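You operate a simulated robot arm through the tools that you are given. There is no shell and no other tool. Be economical: measure what you need, move in short steps, check, and stop when the job is done.

You are at the controls of a simulated robot arm. One attempt, no reset.

Task
Clean the teal comb in the sonic cleaner for one minute.
Fine: put it back and end with the dial at OFF and the lid open; the other comb stays as it is.

It is judged by the outcome, as a careful person would: the job done as asked, and still so three seconds after it is handed in. It fails if anything else is knocked over, pushed out of place, dropped, spilled or broken. A push-on lid holds only when it is set on centred and level and pressed home; a screw cap is set on level and turned clockwise until tight.

Robot
A 6-joint arm with a two-finger parallel gripper, fixed in place. Base frame: the origin is at the foot of the arm, x ahead of it, y to its left, z up; the work surface is at about z = 0. Lengths are in cm, angles in degrees, forces in N, time in s.
With the tool pointing down near the work surface it reaches from about 14 to 58 cm from the base axis. Its first joint turns from -66.0 to 66.0 degrees. Payload 2.1 kg.
The TCP is the grasp point between the finger pads, 3 cm short of the fingertips. In the tool frame z runs along the fingers and y along their closing line. Largest opening 9.4 cm; finger width 2.8, thickness 1; the body of the gripper, 5 by 9.6 cm, starts 5.5 cm behind the TCP.
Orientation is that of the tool frame in the base frame, as a unit quaternion [x, y, z, w]. With the fingers straight down and closing along the base's y, the tool's x points along the base's -x, its y along +y and its z along -z.

Tools
- The arm moves only by the tool send_rows. Its argument "rows" is a list of rows, each a list of 7 numbers: the shift along the tool's x, y, z in cm, then the turn, a rotation vector about the tool's x, y, z in degrees, then the opening, from 0 (shut) to 1 (fully open). In form: [[dx, dy, dz, rx, ry, rz, claw], ...]. A call has 1 to 20 rows; each row shifts and turns the commanded pose from where the row before left it, along the tool's axes as they then stand. A row lasts 0.2 s, in which the tool goes at most 5 cm and 8.6 degrees; a call with a longer step from one row to the next is refused whole, and so is a gripper value outside its range. Where a pose cannot be reached the arm comes as near as it can. A force on the tool above 90 N (or 10 N above the force at the start of the call, whichever is more), or a blocked arm, ends the call early, and 0.2 s more pass. Each finger travels about 7.2 cm/s and halts on what it meets, pressing with about 23 N; the grip force reading is that of the motor and also rises with nothing between the fingers. The clock runs only during rows and for 0.2 s after the last one: add rows that do not move to give the fingers time. The reply holds the time, the measured pose of the TCP, the force on the tool along the base axes, the opening and the grip force, in the units named above and with some noise.
- Cameras (640 x 400 px; columns grow to the right, rows downward): "scene" is fixed at [1.65, -34.87, 50.28]; the picture's right is [0.98, -0.20, 0.00], its down [-0.08, -0.39, -0.92] and it looks along [0.18, 0.90, -0.40] (base axes); focal length 284 px, centre (320, 200). "wrist" rides on the gripper at [-3.7, 0, -5.8] in the tool frame; the picture's right is [0.00, -1.00, 0.00], its down [0.97, 0.00, -0.24] and it looks along [0.24, 0.00, 0.97] (tool axes); focal length 218 px, centre (320, 200).
- snapshot(camera): a new picture of that camera. It takes no simulated time.
- locate(camera, pixels): for up to 12 pixels [column, row] of the newest picture of that camera ("zoom" is the newest enlarged one), the place [x, y, z] in the base frame of the surface seen there, good to about 0.3 cm. It takes no simulated time.
- inspect(camera, box): a new picture of the part [left, top, right, bottom] of that camera's present view, enlarged. It takes no simulated time.
- finish_job(): hands the job in; it is judged then, once.

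Go step by step. Measure first, check grasps and placings, and put right what went wrong. The budget is 80 turns and 38 pictures, counting those below and the enlarged ones. Unless the task says otherwise, let go and move clear before handing in, and close with one line.

The tools are called after "Emit:" as a command line: name --pt "numbers of a row" for each row, then --argument value for the rest, lists and objects as JSON in quotes. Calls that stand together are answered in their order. send_rows: Moves the arm, as the interface text tells. Its arguments: {"type":"object","properties":{"rows":{"type":"array","items":{"type":"array","items":{"type":"number"}}}},"required":["rows"]} The other tools are called the same way: snapshot (camera) takes a picture; locate (camera, pixels) gives the place of the surface under pixels of a picture; inspect (camera, box) takes an enlarged picture of a part of a camera's view; finish_job () hands the job in.

At the start:

```text
t: 0.0
tool_pos: [22.5, 23.93, 34.15]
tool_rot: [-0.001, 1.0, 0.0, 0.0]
contact_force: [-0.2, -0.5, 0.4]
gripper_width: 9.42
finger_force: 0.0
```

scene: 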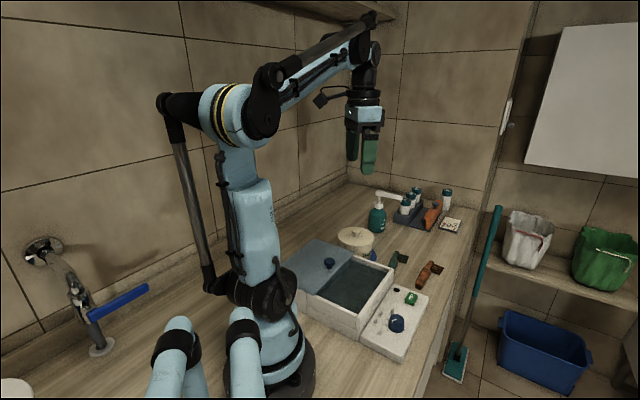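
wrist: 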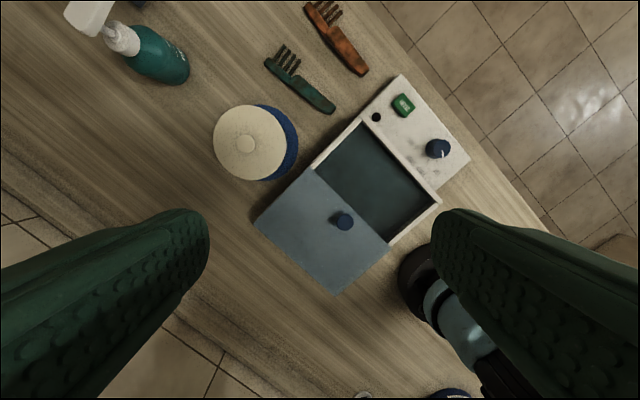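

The wrist view shows the teal comb near (300,80), the cleaner with its half-open sliding lid (knob at 343,221), a green button (403,104) and a dial (437,148). I'll enlarge both views to see the details.

Emit:
inspect --camera "wrist" --box '[230, 0, 490, 300]'

Emit:
inspect --camera "scene" --box '[270, 220, 450, 370]'

Emit:
locate --camera "wrist" --pixels '[[343, 221], [403, 104], [437, 148], [376, 117], [280, 72], [318, 102], [255, 220], [338, 293], [317, 167], [388, 245], [405, 75], [470, 160]]'

```text
1.33 times, centred on (360, 150) of wrist
```

zoom: 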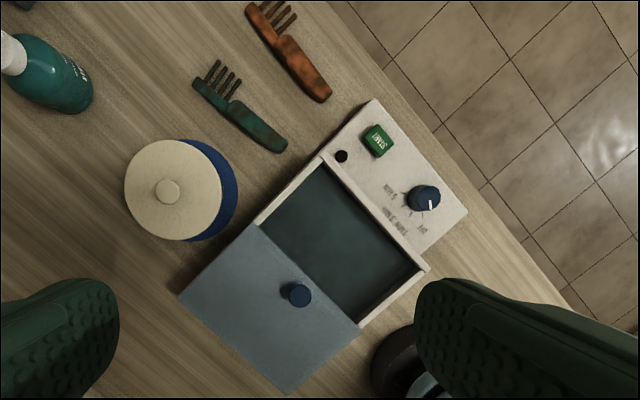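

```text
2.67 times, centred on (360, 295) of scene
```

zoom: 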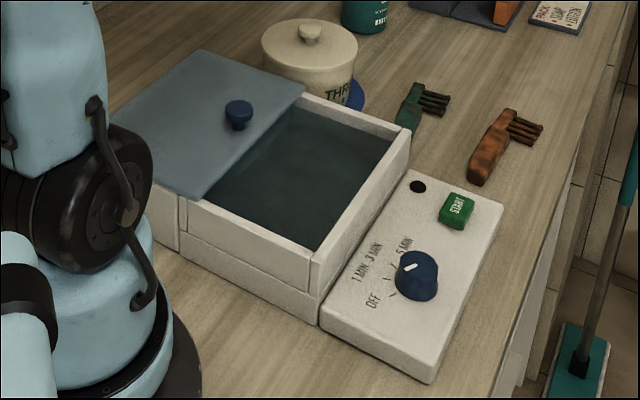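

```text
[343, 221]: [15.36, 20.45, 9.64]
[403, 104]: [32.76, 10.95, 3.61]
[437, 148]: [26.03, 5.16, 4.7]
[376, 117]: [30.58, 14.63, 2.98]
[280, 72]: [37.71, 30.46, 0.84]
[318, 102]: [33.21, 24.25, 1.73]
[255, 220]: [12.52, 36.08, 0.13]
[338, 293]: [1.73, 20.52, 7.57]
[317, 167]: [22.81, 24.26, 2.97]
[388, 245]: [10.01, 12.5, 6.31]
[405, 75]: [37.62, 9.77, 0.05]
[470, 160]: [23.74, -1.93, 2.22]
```

The dial and its labels (OFF / 1 / 3 / 5 MIN) are on the front panel. I'll move in over the cleaner for a closer look at the pointer and the lid.

Emit:
send_rows --pt "-1 -3 2 0 0 0 1" --pt "-1 -3 2 0 0 0 1" --pt "-1 -3 2 0 0 0 1" --pt "-1 -3 2 0 0 0 1" --pt "0 0 0 0 0 0 1"

Emit:
inspect --camera "wrist" --box '[160, 0, 480, 200]'

Emit:
snapshot --camera "wrist"

```text
t: 1.2
tool_pos: [26.62, 11.79, 26.1]
tool_rot: [-0.001, 1.0, 0.0, 0.002]
contact_force: [0.2, 0.7, -0.5]
gripper_width: 9.41
finger_force: 0.2
```

```text
2.00 times, centred on (320, 100) of wrist
```

zoom: 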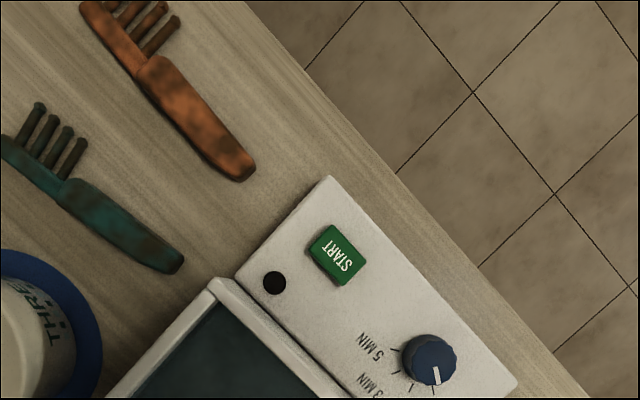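

```text
32 pictures are left
```

wrist: 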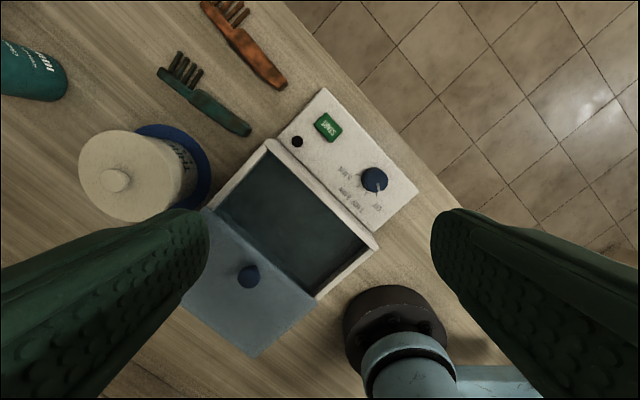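

The dial (374,180) needs a tighter look, and I'll locate the key corners from this view.

Emit:
inspect --camera "wrist" --box '[315, 140, 425, 225]'

Emit:
locate --camera "wrist" --pixels '[[374, 177], [327, 125], [297, 141], [163, 72], [195, 95], [220, 112], [248, 131], [248, 272], [271, 142], [377, 244], [300, 235], [255, 355]]'

Emit:
locate --camera "wrist" --pixels '[[220, 205], [270, 160], [325, 205], [360, 245], [318, 296], [212, 212], [312, 298], [185, 300], [255, 330], [290, 290], [182, 55], [205, 78]]'

```text
4.71 times, centred on (370, 182) of wrist
```

zoom: 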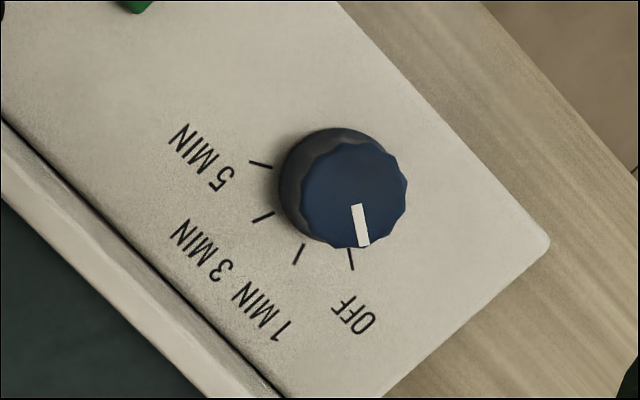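

```text
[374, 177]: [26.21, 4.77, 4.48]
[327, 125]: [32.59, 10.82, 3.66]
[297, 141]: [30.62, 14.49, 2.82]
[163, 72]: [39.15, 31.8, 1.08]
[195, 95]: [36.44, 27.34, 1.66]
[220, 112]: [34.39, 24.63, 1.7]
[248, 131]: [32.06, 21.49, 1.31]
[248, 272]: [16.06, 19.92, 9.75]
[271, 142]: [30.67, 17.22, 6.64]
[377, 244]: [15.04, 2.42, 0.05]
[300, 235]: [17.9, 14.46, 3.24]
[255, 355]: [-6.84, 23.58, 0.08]
```

```text
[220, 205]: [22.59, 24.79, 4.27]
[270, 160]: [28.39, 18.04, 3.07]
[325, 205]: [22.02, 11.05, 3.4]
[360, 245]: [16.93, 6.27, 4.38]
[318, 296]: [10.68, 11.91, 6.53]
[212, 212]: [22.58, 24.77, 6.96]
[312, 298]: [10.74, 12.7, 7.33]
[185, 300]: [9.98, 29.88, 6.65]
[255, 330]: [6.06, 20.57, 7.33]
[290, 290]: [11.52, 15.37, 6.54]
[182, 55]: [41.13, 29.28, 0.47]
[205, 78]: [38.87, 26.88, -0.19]
```

The dial pointer is at OFF, 1 MIN is about 40° clockwise seen from above, and the lid is slid back off the tank. Next I'll move above the teal comb's handle with the fingers closing across it, and check.

Emit:
send_rows --pt "-2.25 3.55 2 0 0 0 0.6" --pt "-2.25 3.55 2 0 0 0 0.6" --pt "-2.25 3.55 2 0 0 0 0.6" --pt "-2.25 3.55 2 0 0 0 0.6" --pt "0 0 0 0 0 -8 0.6" --pt "0 0 0 0 0 -8 0.6" --pt "0 0 0 0 0 -8 0.6" --pt "0 0 0 0 0 -8 0.6" --pt "0 0 0 0 0 -8 0.6" --pt "0 0 0 0 0 -8 0.6" --pt "0 0 0 0 0 -7.5 0.6" --pt "0 0 0 0 0 0 0.6"

Emit:
snapshot --camera "wrist"

Emit:
locate --camera "scene" --pixels '[[356, 230], [356, 236], [325, 263]]'

```text
t: 3.8
tool_pos: [35.62, 26.15, 18.27]
tool_rot: [-0.466, 0.885, 0.0, 0.0]
contact_force: [0.3, 0.8, -0.4]
gripper_width: 5.62
finger_force: 0.1
```

```text
30 pictures are left
```

wrist: 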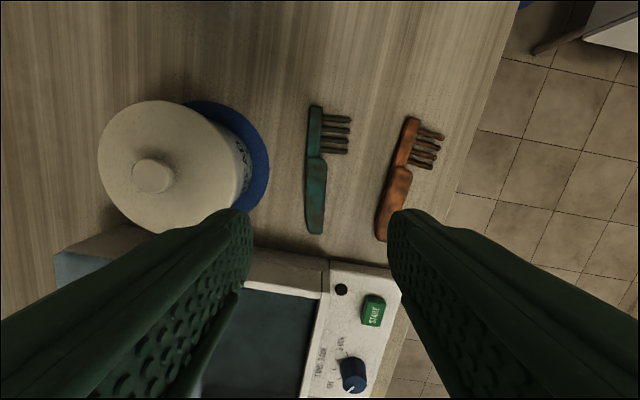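

```text
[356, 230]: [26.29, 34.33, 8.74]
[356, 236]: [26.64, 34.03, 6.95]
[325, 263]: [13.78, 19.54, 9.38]
```

The comb is vertical in view, with its handle centred at (316,190), about 0.4 cm left of the tool axis. The pot rim is lower than the gripper body will be, so I'll shift 0.35 cm and go down to put the fingertips just above the table.

Emit:
send_rows --pt "0 0.35 3 0 0 0 0.6" --pt "0 0 3 0 0 0 0.6" --pt "0 0 3 0 0 0 0.6" --pt "0 0 3 0 0 0 0.6" --pt "0 0 2 0 0 0 0.6" --pt "0 0 0.8 0 0 0 0.6" --pt "0 0 0 0 0 0 0.6"

Emit:
snapshot --camera "wrist"

```text
t: 5.4
tool_pos: [35.34, 26.26, 3.38]
tool_rot: [-0.465, 0.885, 0.001, 0.0]
contact_force: [0.3, -0.3, 0.7]
gripper_width: 5.62
finger_force: 0.1
```

```text
29 pictures are left
```

wrist: 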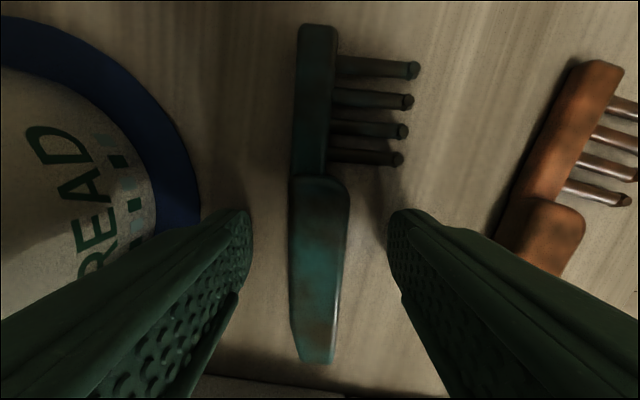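

The comb handle sits centred between the fingers, and this pose (35.34, 26.26, 3.38) is my return reference. Closing.

Emit:
send_rows --pt "0 0 0 0 0 0 0.1" --pt "0 0 0 0 0 0 0" --pt "0 0 0 0 0 0 0" --pt "0 0 0 0 0 0 0" --pt "0 0 0 0 0 0 0"

```text
t: 6.6
tool_pos: [35.42, 26.3, 3.41]
tool_rot: [-0.466, 0.885, -0.001, 0.0]
contact_force: [-1.0, 0.3, -0.5]
gripper_width: 2.11
finger_force: 23.0
```

Grip is firm (2.11 cm, 23 N). I'll lift 14 cm, turn to line up with the tank and move above it.

Emit:
send_rows --pt "0 0 -2 0 0 0 0" --pt "0 0 -3 0 0 0 0" --pt "0 0 -3 0 0 0 0" --pt "0 0 -3 0 0 0 0" --pt "0 0 -3 0 0 0 0" --pt "0 0 0 0 0 4.9 0" --pt "0 0 0 0 0 4.9 0" --pt "2.8 0.57 0 0 0 0 0" --pt "2.8 0.5 0 0 0 0 0" --pt "2.8 0.45 0 0 0 0 0" --pt "2.8 0.45 0 0 0 0 0" --pt "2.8 0.45 0 0 0 0 0" --pt "2.8 0.45 0 0 0 0 0" --pt "2.24 0 0 0 0 0 0" --pt "0 0 0 0 0 0 0"

Emit:
snapshot --camera "wrist"

Emit:
snapshot --camera "scene"

```text
t: 9.8
tool_pos: [19.99, 14.72, 17.32]
tool_rot: [-0.39, 0.921, 0.0, 0.0]
contact_force: [-0.9, -0.5, 0.7]
gripper_width: 2.1
finger_force: 23.1
```

```text
28 pictures are left
```

wrist: 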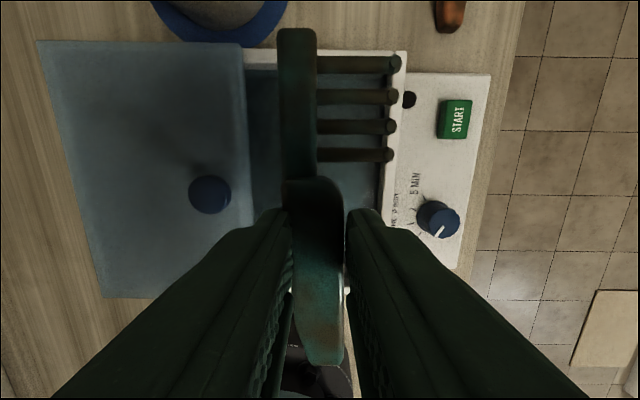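

```text
27 pictures are left
```

scene: 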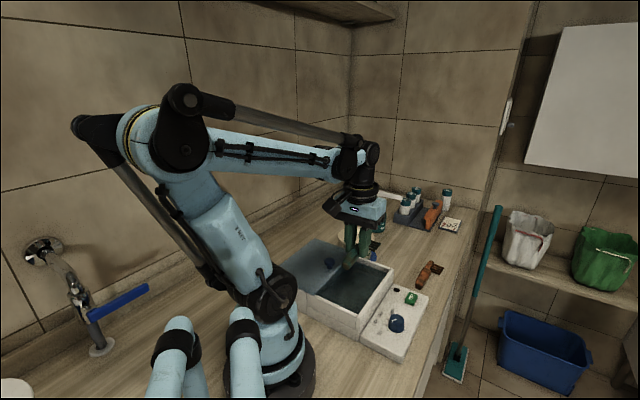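

The comb hangs inside the tank's outline: teeth tips at (400,65) and spine at (298,40), with lid edge at col 245 and front wall at about col 385 further down. I'll lower it, slowing near the water.

Emit:
send_rows --pt "0 0.2 2.5 0 0 0 0" --pt "0 0 2.5 0 0 0 0" --pt "0 0 2 0 0 0 0" --pt "0 0 1.5 0 0 0 0" --pt "0 0 1 0 0 0 0" --pt "0 0 0.5 0 0 0 0" --pt "0 0 0 0 0 0 0"

Emit:
snapshot --camera "wrist"

Emit:
inspect --camera "scene" --box '[280, 180, 440, 340]'

```text
t: 11.4
tool_pos: [19.6, 14.84, 7.41]
tool_rot: [-0.389, 0.921, 0.0, -0.001]
contact_force: [-0.3, 0.4, -0.1]
gripper_width: 2.09
finger_force: 23.2
```

```text
26 pictures are left
```

wrist: 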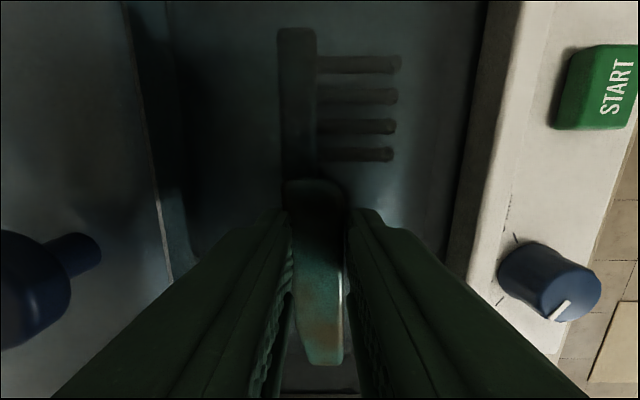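

```text
2.50 times, centred on (360, 260) of scene
```

zoom: 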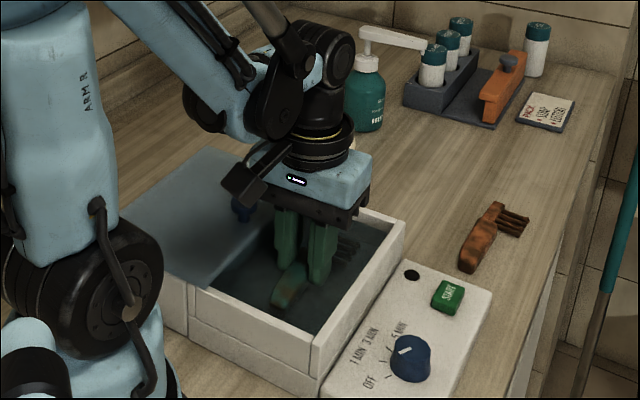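

No contact yet; the comb is inside with room all round. Lowering slowly until it nears the floor.

Emit:
send_rows --pt "0 0 0.4 0 0 0 0" --pt "0 0 0.4 0 0 0 0" --pt "0 0 0.3 0 0 0 0" --pt "0 0 0 0 0 0 0"

Emit:
locate --camera "wrist" --pixels '[[230, 60], [430, 60], [296, 60], [360, 95], [460, 150], [430, 180]]'

```text
t: 12.4
tool_pos: [19.67, 14.85, 6.33]
tool_rot: [-0.388, 0.922, 0.0, 0.0]
contact_force: [-0.6, -1.7, 17.3]
gripper_width: 2.08
finger_force: 22.9
```

```text
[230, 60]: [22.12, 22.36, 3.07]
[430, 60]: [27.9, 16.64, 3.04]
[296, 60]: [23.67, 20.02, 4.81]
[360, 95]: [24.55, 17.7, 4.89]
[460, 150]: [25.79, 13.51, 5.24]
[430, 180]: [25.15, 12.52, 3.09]
```

Contact at TCP z 6.33 (17 N upward), so the comb is on the tank floor at about z 3. I'll ease off 0.1 cm, open and rise straight up.

Emit:
send_rows --pt "0 0 -0.1 0 0 0 0" --pt "0 0 0 0 0 0 0.45" --pt "0 0 0 0 0 0 0.45" --pt "0 0 0 0 0 0 0.45" --pt "0 0 -2 0 0 0 0.45" --pt "0 0 -3 0 0 0 0.45" --pt "0 0 -3 0 0 0 0.45" --pt "0 0 -2 0 0 0 0.45" --pt "0 0 0 0 0 0 0.45"

Emit:
snapshot --camera "wrist"

```text
t: 14.4
tool_pos: [19.74, 14.78, 16.33]
tool_rot: [-0.389, 0.921, 0.0, 0.0]
contact_force: [0.6, 0.8, 0.1]
gripper_width: 4.25
finger_force: 0.0
```

```text
24 pictures are left
```

wrist: 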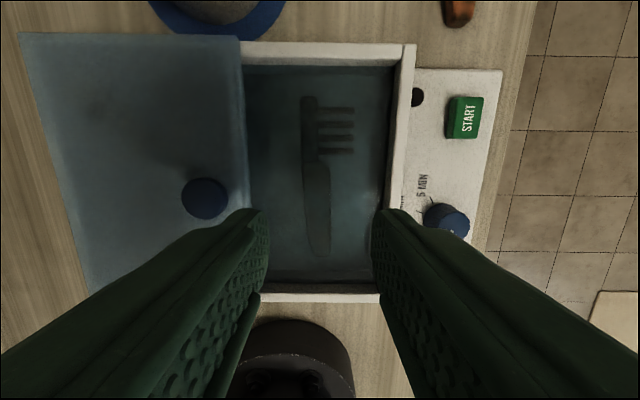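

The comb lies on the tank floor (spine 310, handle end 320,250). Before moving the lid I'll measure its surface and edges, since its left edge looks slanted.

Emit:
locate --camera "wrist" --pixels '[[35, 45], [100, 45], [170, 45], [233, 45], [60, 150], [130, 150], [235, 150], [90, 270], [130, 250], [232, 195], [205, 197], [225, 205]]'

Emit:
locate --camera "wrist" --pixels '[[14, 33], [30, 150], [80, 285], [245, 80], [320, 55], [405, 52], [402, 150], [320, 296], [400, 60], [412, 60], [245, 40], [252, 150]]'

Emit:
inspect --camera "wrist" --box '[10, 20, 270, 180]'

Emit:
inspect --camera "scene" --box '[280, 220, 400, 340]'

```text
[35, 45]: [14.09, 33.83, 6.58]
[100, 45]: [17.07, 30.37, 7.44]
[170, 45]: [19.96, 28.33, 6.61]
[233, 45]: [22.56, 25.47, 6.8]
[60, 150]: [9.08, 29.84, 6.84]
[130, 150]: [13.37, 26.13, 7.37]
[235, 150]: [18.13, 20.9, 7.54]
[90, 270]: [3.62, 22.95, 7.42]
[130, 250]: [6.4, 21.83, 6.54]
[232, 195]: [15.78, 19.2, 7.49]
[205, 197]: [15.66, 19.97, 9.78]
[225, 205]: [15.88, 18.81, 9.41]
```

```text
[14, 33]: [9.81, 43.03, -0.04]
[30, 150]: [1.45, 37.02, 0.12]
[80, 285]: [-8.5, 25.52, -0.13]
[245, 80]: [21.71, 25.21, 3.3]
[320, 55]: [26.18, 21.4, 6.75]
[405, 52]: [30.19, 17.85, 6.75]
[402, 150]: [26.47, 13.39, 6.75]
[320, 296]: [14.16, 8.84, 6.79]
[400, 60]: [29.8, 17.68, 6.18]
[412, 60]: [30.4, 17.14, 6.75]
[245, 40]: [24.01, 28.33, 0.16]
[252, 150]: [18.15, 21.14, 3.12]
```

```text
2.46 times, centred on (140, 100) of wrist
```

zoom: 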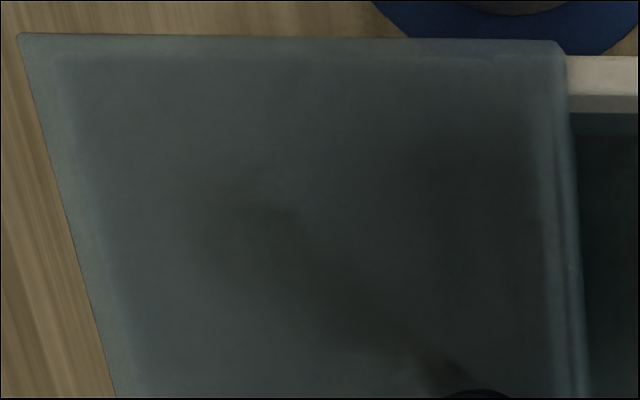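

```text
3.33 times, centred on (340, 280) of scene
```

zoom: 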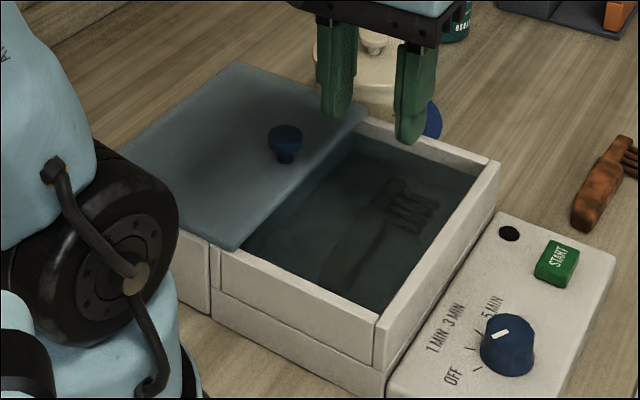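

The lid is flat at z≈7.2 and rests on the rims, with its knob centred near (15.4, 20.0), top 9.8. I'll move over the knob and down, keeping the fingertips above the lid plate.

Emit:
send_rows --pt "-0.24 2.25 0 0 0 0 0.45" --pt "-0.25 2.25 0 0 0 0 0.45" --pt "-0.25 2.25 0 0 0 0 0.45" --pt "0 0 0 0 0 0 0.45"

Emit:
snapshot --camera "wrist"

```text
t: 15.4
tool_pos: [15.44, 20.2, 16.36]
tool_rot: [-0.389, 0.921, 0.001, 0.0]
contact_force: [-0.2, -0.1, 0.1]
gripper_width: 4.24
finger_force: 0.2
```

```text
21 pictures are left
```

wrist: 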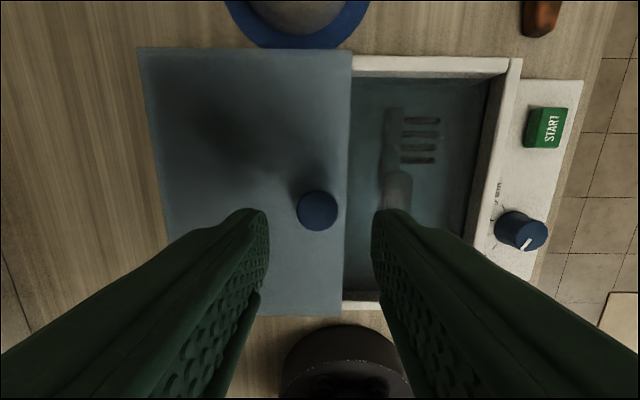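

The knob (318,211) is dead under the tool axis. Going down 5.4 cm and closing on it.

Emit:
send_rows --pt "0 0 2 0 0 0 0.45" --pt "0 0 2 0 0 0 0.45" --pt "0 0 1.4 0 0 0 0.45" --pt "0 0 0 0 0 0 0.45" --pt "0 0 0 0 0 0 0" --pt "0 0 0 0 0 0 0" --pt "0 0 0 0 0 0 0" --pt "0 0 0 0 0 0 0"

```text
t: 17.2
tool_pos: [15.56, 20.04, 10.99]
tool_rot: [-0.388, 0.922, 0.0, 0.001]
contact_force: [4.1, 3.2, -15.9]
gripper_width: 2.54
finger_force: 45.2
```

Gripping the knob (2.54 cm). I'll try a short slide toward the front (tool −y) and read the force.

Emit:
send_rows --pt "0 -0.5 0 0 0 0 0" --pt "0 -0.5 0 0 0 0 0" --pt "0 -0.5 0 0 0 0 0" --pt "0 0 0 0 0 0 0"

Emit:
inspect --camera "scene" --box '[270, 220, 400, 340]'

```text
t: 18.2
tool_pos: [16.53, 18.95, 11.11]
tool_rot: [-0.389, 0.921, 0.0, -0.002]
contact_force: [-14.6, -14.9, 12.9]
gripper_width: 2.51
finger_force: 45.1
```

```text
3.33 times, centred on (335, 280) of scene
```

zoom: 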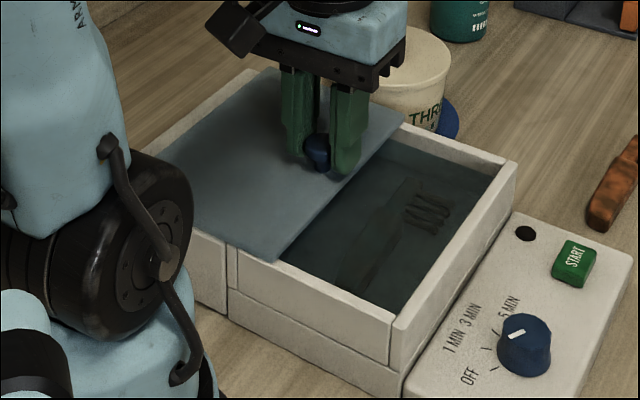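

The lid slides well, but a sideways force of about 21 N has built up from the tight grip. I'll loosen to a straddle so one finger pushes the knob freely, then continue.

Emit:
send_rows --pt "0 0 0 0 0 0 0.34" --pt "0 0 0 0 0 0 0.34" --pt "0 -0.7 0 0 0 0 0.34" --pt "0 -0.7 0 0 0 0 0.34" --pt "0 -0.7 0 0 0 0 0.34" --pt "0 -0.7 0 0 0 0 0.34" --pt "0 -0.7 0 0 0 0 0.34" --pt "0 -0.7 0 0 0 0 0.34" --pt "0 0 0 0 0 0 0.34"

Emit:
snapshot --camera "wrist"

```text
t: 20.2
tool_pos: [19.75, 16.23, 11.07]
tool_rot: [-0.389, 0.921, 0.0, 0.0]
contact_force: [-0.7, 0.5, -0.7]
gripper_width: 3.22
finger_force: 0.5
```

```text
19 pictures are left
```

wrist: 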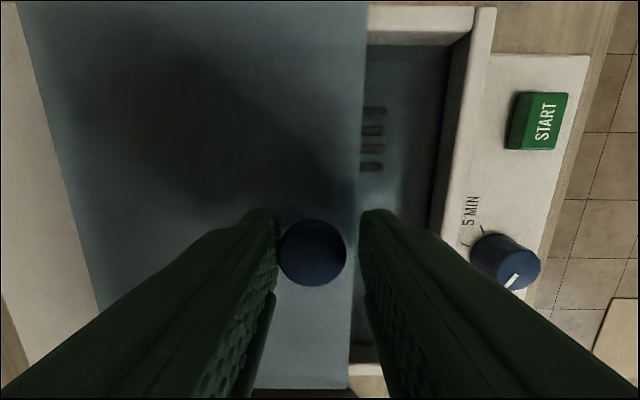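

Force is near zero and the lid is moving straight, with about 5 cm left (col 362 to about 470). Continuing in small steps.

Emit:
send_rows --pt "0 -0.7 0 0 0 0 0.34" --pt "0 -0.7 0 0 0 0 0.34" --pt "0 -0.7 0 0 0 0 0.34" --pt "0 -0.7 0 0 0 0 0.34" --pt "0 -0.7 0 0 0 0 0.34" --pt "0 -0.4 0 0 0 0 0.34" --pt "0 0 0 0 0 0 0.34"

Emit:
snapshot --camera "wrist"

```text
t: 21.8
tool_pos: [22.28, 13.25, 10.96]
tool_rot: [-0.387, 0.922, 0.0, 0.0]
contact_force: [-0.4, -0.3, -0.2]
gripper_width: 3.22
finger_force: 0.2
```

```text
18 pictures are left
```

wrist: 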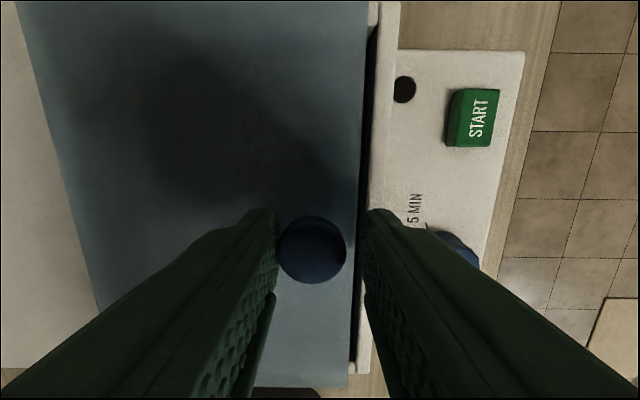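

Only a thin gap (cols 365–378) remains to the front rim. Pushing in 0.3 cm steps while watching force.

Emit:
send_rows --pt "0 -0.3 0 0 0 0 0.34" --pt "0 -0.3 0 0 0 0 0.34" --pt "0 0 0 0 0 0 0.34"

Emit:
send_rows --pt "0 -0.3 0 0 0 0 0.34" --pt "0 -0.2 0 0 0 0 0.34" --pt "0 0 0 0 0 0 0.34"

Emit:
snapshot --camera "wrist"

```text
t: 22.6
tool_pos: [22.68, 12.88, 10.92]
tool_rot: [-0.388, 0.922, 0.0, -0.001]
contact_force: [0.9, 0.7, 0.2]
gripper_width: 3.23
finger_force: 0.3
```

```text
t: 23.4
tool_pos: [22.98, 12.55, 10.92]
tool_rot: [-0.388, 0.922, -0.001, 0.0]
contact_force: [0.1, 0.8, 0.6]
gripper_width: 3.22
finger_force: 0.1
```

```text
17 pictures are left
```

wrist: 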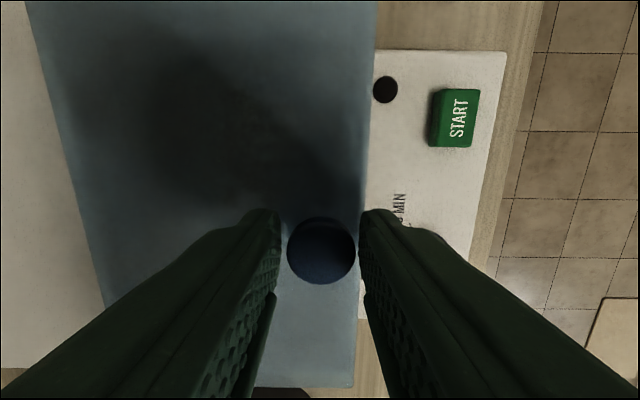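

The lid now covers the front rim and the knob jumped slightly ahead of the pushing finger, as if it seated. I'll push a little more to confirm it's at the stop.

Emit:
send_rows --pt "0 -0.3 0 0 0 0 0.34" --pt "0 -0.3 0 0 0 0 0.34" --pt "0 -0.2 0 0 0 0 0.34" --pt "0 0 0 0 0 0 0.34"

Emit:
inspect --camera "scene" --box '[280, 230, 440, 350]'

```text
t: 24.4
tool_pos: [23.6, 12.04, 11.14]
tool_rot: [-0.389, 0.921, 0.002, 0.0]
contact_force: [-11.1, 8.8, -0.6]
gripper_width: 3.99
finger_force: 6.8
```

```text
3.33 times, centred on (360, 290) of scene
```

zoom: 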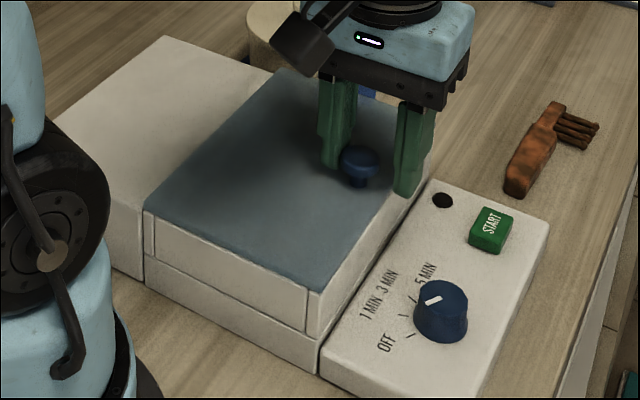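

A 14 N reaction shows the lid is fully home and covers the tank. I'll back off, lift, and move above the dial.

Emit:
send_rows --pt "0 0.4 0 0 0 0 0.4" --pt "0 0 -2 0 0 0 0.45" --pt "0 0 -2 0 0 0 0.5" --pt "0.9 -1.95 0 0 0 0 0.5" --pt "0.9 -1.95 0 0 0 0 0.5" --pt "0.9 -1.95 0 0 0 0 0.5" --pt "0.9 -1.9 0 0 0 0 0.5" --pt "0 0 0 0 0 0 0.5"

Emit:
snapshot --camera "wrist"

```text
t: 26.2
tool_pos: [26.4, 4.33, 14.97]
tool_rot: [-0.389, 0.921, 0.0, 0.0]
contact_force: [0.5, 0.0, -0.8]
gripper_width: 4.69
finger_force: 0.0
```

```text
15 pictures are left
```

wrist: 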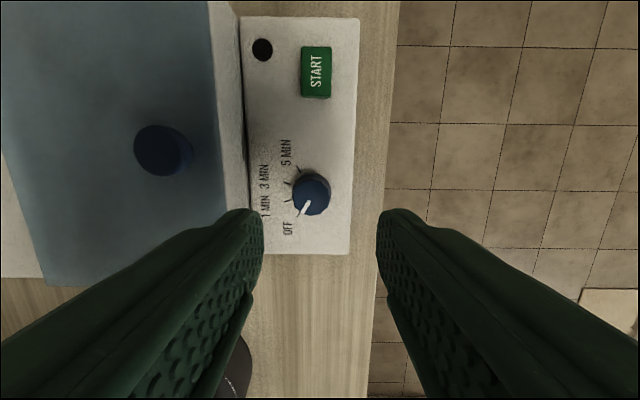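

The dial (312,193) is about 0.55 cm to tool +y and 0.2 cm to −x. I'll centre on it and go down so the tips straddle the dial above the panel.

Emit:
send_rows --pt "-0.2 0.58 2 0 0 0 0.5" --pt "0 0 2 0 0 0 0.5" --pt "0 0 2 0 0 0 0.5" --pt "0 0 1.5 0 0 0 0.5" --pt "0 0 1 0 0 0 0.5" --pt "0 0 0 0 0 0 0.5"

Emit:
snapshot --camera "wrist"

```text
t: 27.6
tool_pos: [26.29, 5.02, 6.54]
tool_rot: [-0.388, 0.922, -0.001, 0.0]
contact_force: [0.0, -1.0, 0.6]
gripper_width: 4.7
finger_force: 0.1
```

```text
14 pictures are left
```

wrist: 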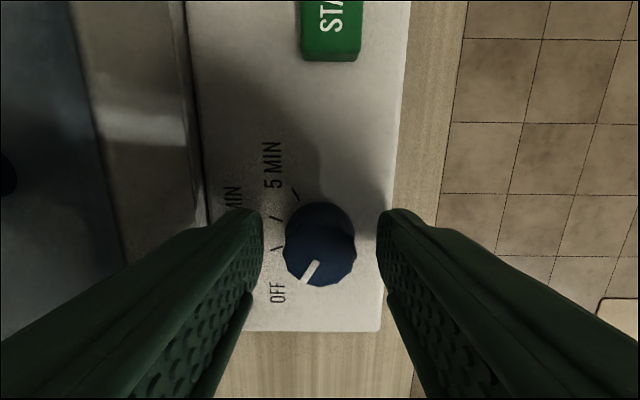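

The dial (320,250) is centred between the fingers. Closing and turning 40° clockwise (seen from above).

Emit:
send_rows --pt "0 0 0 0 0 0 0" --pt "0 0 0 0 0 0 0" --pt "0 0 0 0 0 0 0" --pt "0 0 0 0 0 0 0" --pt "0 0 0 0 0 8 0" --pt "0 0 0 0 0 8 0" --pt "0 0 0 0 0 8 0" --pt "0 0 0 0 0 8 0" --pt "0 0 0 0 0 8 0" --pt "0 0 0 0 0 0 0"

Emit:
inspect --camera "wrist" --box '[230, 170, 400, 300]'

```text
t: 29.8
tool_pos: [26.18, 4.68, 6.68]
tool_rot: [-0.048, 0.999, -0.004, 0.002]
contact_force: [17.6, -26.7, -14.6]
gripper_width: 2.94
finger_force: 45.0
```

```text
3.08 times, centred on (315, 235) of wrist
```

zoom: 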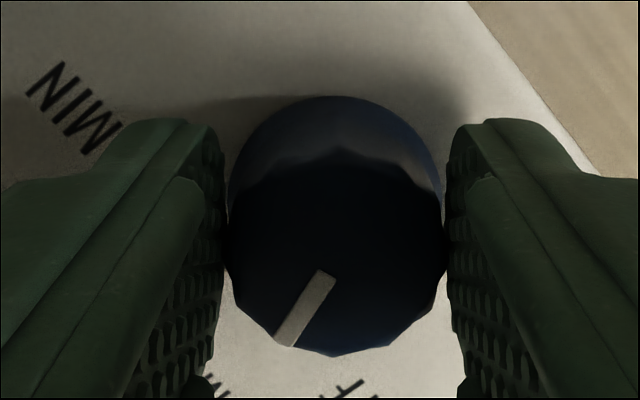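

The pointer kept its angle relative to the fingers, so the dial turned with the gripper. I'll release, lift and check against the ticks.

Emit:
send_rows --pt "0 0 0 0 0 0 0.5" --pt "0 0 0 0 0 0 0.5" --pt "0 0 0 0 0 0 0.5" --pt "0 0 -2 0 0 0 0.5" --pt "0 0 -3 0 0 0 0.5" --pt "0 0 -3 0 0 0 0.5" --pt "0 0 0 0 0 0 0.5"

Emit:
inspect --camera "wrist" --box '[240, 40, 400, 260]'

```text
t: 31.4
tool_pos: [26.17, 4.86, 14.58]
tool_rot: [-0.048, 0.999, 0.0, 0.001]
contact_force: [0.6, 0.0, -1.5]
gripper_width: 4.69
finger_force: 0.1
```

```text
1.82 times, centred on (320, 150) of wrist
```

zoom: 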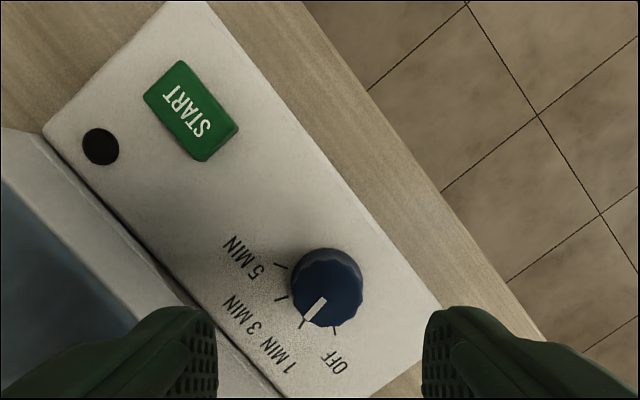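

The pointer sits on the 1 MIN tick. Now I'll shut the fingers, move over START (about 32.5, 10.6) and go down to just above it.

Emit:
send_rows --pt "-2.26 1.7 0 0 0 0 0" --pt "-2.26 1.7 0 0 0 0 0" --pt "-2.26 1.7 0 0 0 0 0" --pt "0 0 2.5 0 0 0 0" --pt "0 0 2.5 0 0 0 0" --pt "0 0 1.5 0 0 0 0" --pt "0 0 0 0 0 0 0"

Emit:
snapshot --camera "wrist"

```text
t: 33.0
tool_pos: [32.26, 10.76, 8.0]
tool_rot: [-0.049, 0.999, 0.0, 0.001]
contact_force: [0.1, -0.8, -0.2]
gripper_width: 0.0
finger_force: 23.2
```

```text
11 pictures are left
```

wrist: 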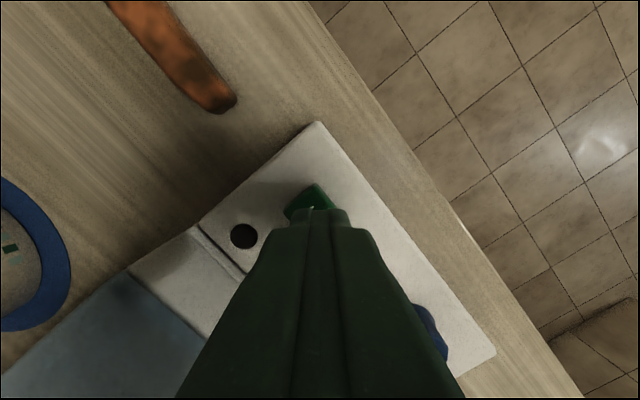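

The shut fingertips are over the START button (310,200). Pressing down gently.

Emit:
send_rows --pt "0 0 0.4 0 0 0 0" --pt "0 0 0.3 0 0 0 0" --pt "0 0 0.3 0 0 0 0" --pt "0 0 0.3 0 0 0 0" --pt "0 0 0 0 0 0 0"

```text
t: 34.2
tool_pos: [32.6, 10.65, 6.71]
tool_rot: [-0.049, 0.999, 0.0, -0.001]
contact_force: [-0.3, -1.4, -0.4]
gripper_width: 0.0
finger_force: 22.8
```

No contact yet at tip z 3.7; continuing down in small steps.

Emit:
send_rows --pt "0 0 0.2 0 0 0 0" --pt "0 0 0.2 0 0 0 0" --pt "0 0 0 0 0 0 0"

```text
t: 35.0
tool_pos: [32.43, 10.59, 6.43]
tool_rot: [-0.05, 0.999, 0.0, 0.0]
contact_force: [0.6, 1.1, 2.0]
gripper_width: 0.0
finger_force: 23.5
```

Light contact (2 N) has started; pressing 0.3 cm further.

Emit:
send_rows --pt "0 0 0.15 0 0 0 0" --pt "0 0 0.15 0 0 0 0" --pt "0 0 0 0 0 0 0"

Emit:
inspect --camera "wrist" --box '[200, 150, 400, 280]'

```text
t: 35.8
tool_pos: [32.28, 10.61, 6.1]
tool_rot: [-0.05, 0.999, 0.0, 0.001]
contact_force: [1.5, 1.0, 3.7]
gripper_width: 0.0
finger_force: 22.6
```

```text
3.08 times, centred on (300, 215) of wrist
```

zoom: 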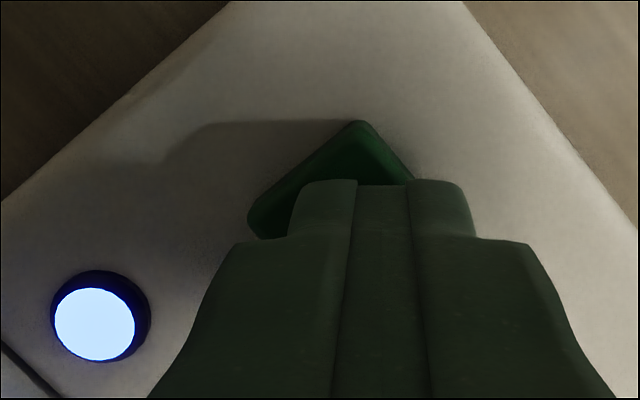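

The lamp at (95,325) has lit, so the cleaner is running (from about t = 35.5). I'll lift, turn back and go above the lid knob while waiting.

Emit:
send_rows --pt "0 0 -2 0 0 0 0" --pt "0 0 -3.5 0 0 0 0" --pt "0 0 -3.5 0 0 0 0" --pt "0 0 0 0 0 -8 0.2" --pt "0 0 0 0 0 -8 0.45" --pt "0 0 0 0 0 -8 0.45" --pt "0 0 0 0 0 -8 0.45" --pt "0 0 0 0 0 -8 0.45" --pt "1.29 1.99 0 0 0 0 0.45" --pt "1.29 1.99 0 0 0 0 0.45" --pt "1.29 1.99 0 0 0 0 0.45" --pt "1.29 1.98 0 0 0 0 0.45" --pt "0 0 0 0 0 0 0.45" --pt "0 0 0 0 0 0 0.45" --pt "0 0 0 0 0 0 0.45" --pt "0 0 0 0 0 0 0.45" --pt "0 0 0 0 0 0 0.45" --pt "0 0 0 0 0 0 0.45" --pt "0 0 0 0 0 0 0.45" --pt "0 0 0 0 0 0 0.45"

Emit:
snapshot --camera "wrist"

```text
t: 40.0
tool_pos: [23.16, 12.57, 14.89]
tool_rot: [-0.389, 0.921, 0.0, 0.0]
contact_force: [0.1, -0.2, 0.0]
gripper_width: 4.22
finger_force: 0.1
```

```text
9 pictures are left
```

wrist: 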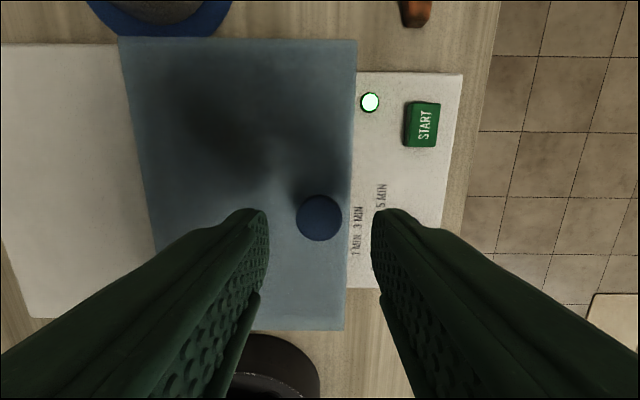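

The lamp at (369,102) now shows green and the lid is in place, with the knob (318,217) under the tool. I'll wait out the full minute.

Emit:
send_rows --pt "0 0 0 0 0 0 0.45" --pt "0 0 0 0 0 0 0.45" --pt "0 0 0 0 0 0 0.45" --pt "0 0 0 0 0 0 0.45" --pt "0 0 0 0 0 0 0.45" --pt "0 0 0 0 0 0 0.45" --pt "0 0 0 0 0 0 0.45" --pt "0 0 0 0 0 0 0.45" --pt "0 0 0 0 0 0 0.45" --pt "0 0 0 0 0 0 0.45" --pt "0 0 0 0 0 0 0.45" --pt "0 0 0 0 0 0 0.45" --pt "0 0 0 0 0 0 0.45" --pt "0 0 0 0 0 0 0.45" --pt "0 0 0 0 0 0 0.45" --pt "0 0 0 0 0 0 0.45" --pt "0 0 0 0 0 0 0.45" --pt "0 0 0 0 0 0 0.45" --pt "0 0 0 0 0 0 0.45" --pt "0 0 0 0 0 0 0.45"

Emit:
inspect --camera "wrist" --box '[330, 70, 450, 270]'

```text
t: 44.2
tool_pos: [23.21, 12.45, 15.0]
tool_rot: [-0.388, 0.921, 0.0, 0.0]
contact_force: [-0.4, 0.2, -0.4]
gripper_width: 4.25
finger_force: 0.1
```

```text
2.00 times, centred on (390, 170) of wrist
```

zoom: 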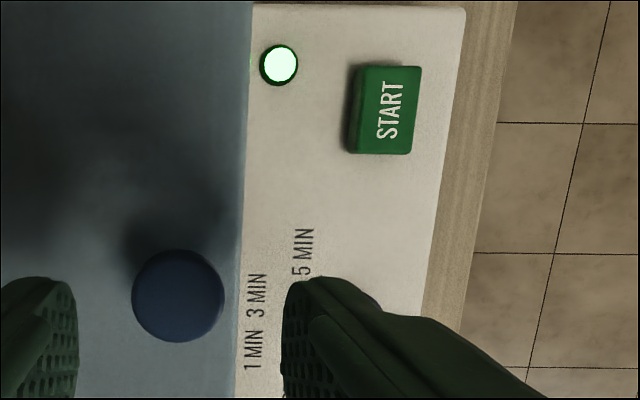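

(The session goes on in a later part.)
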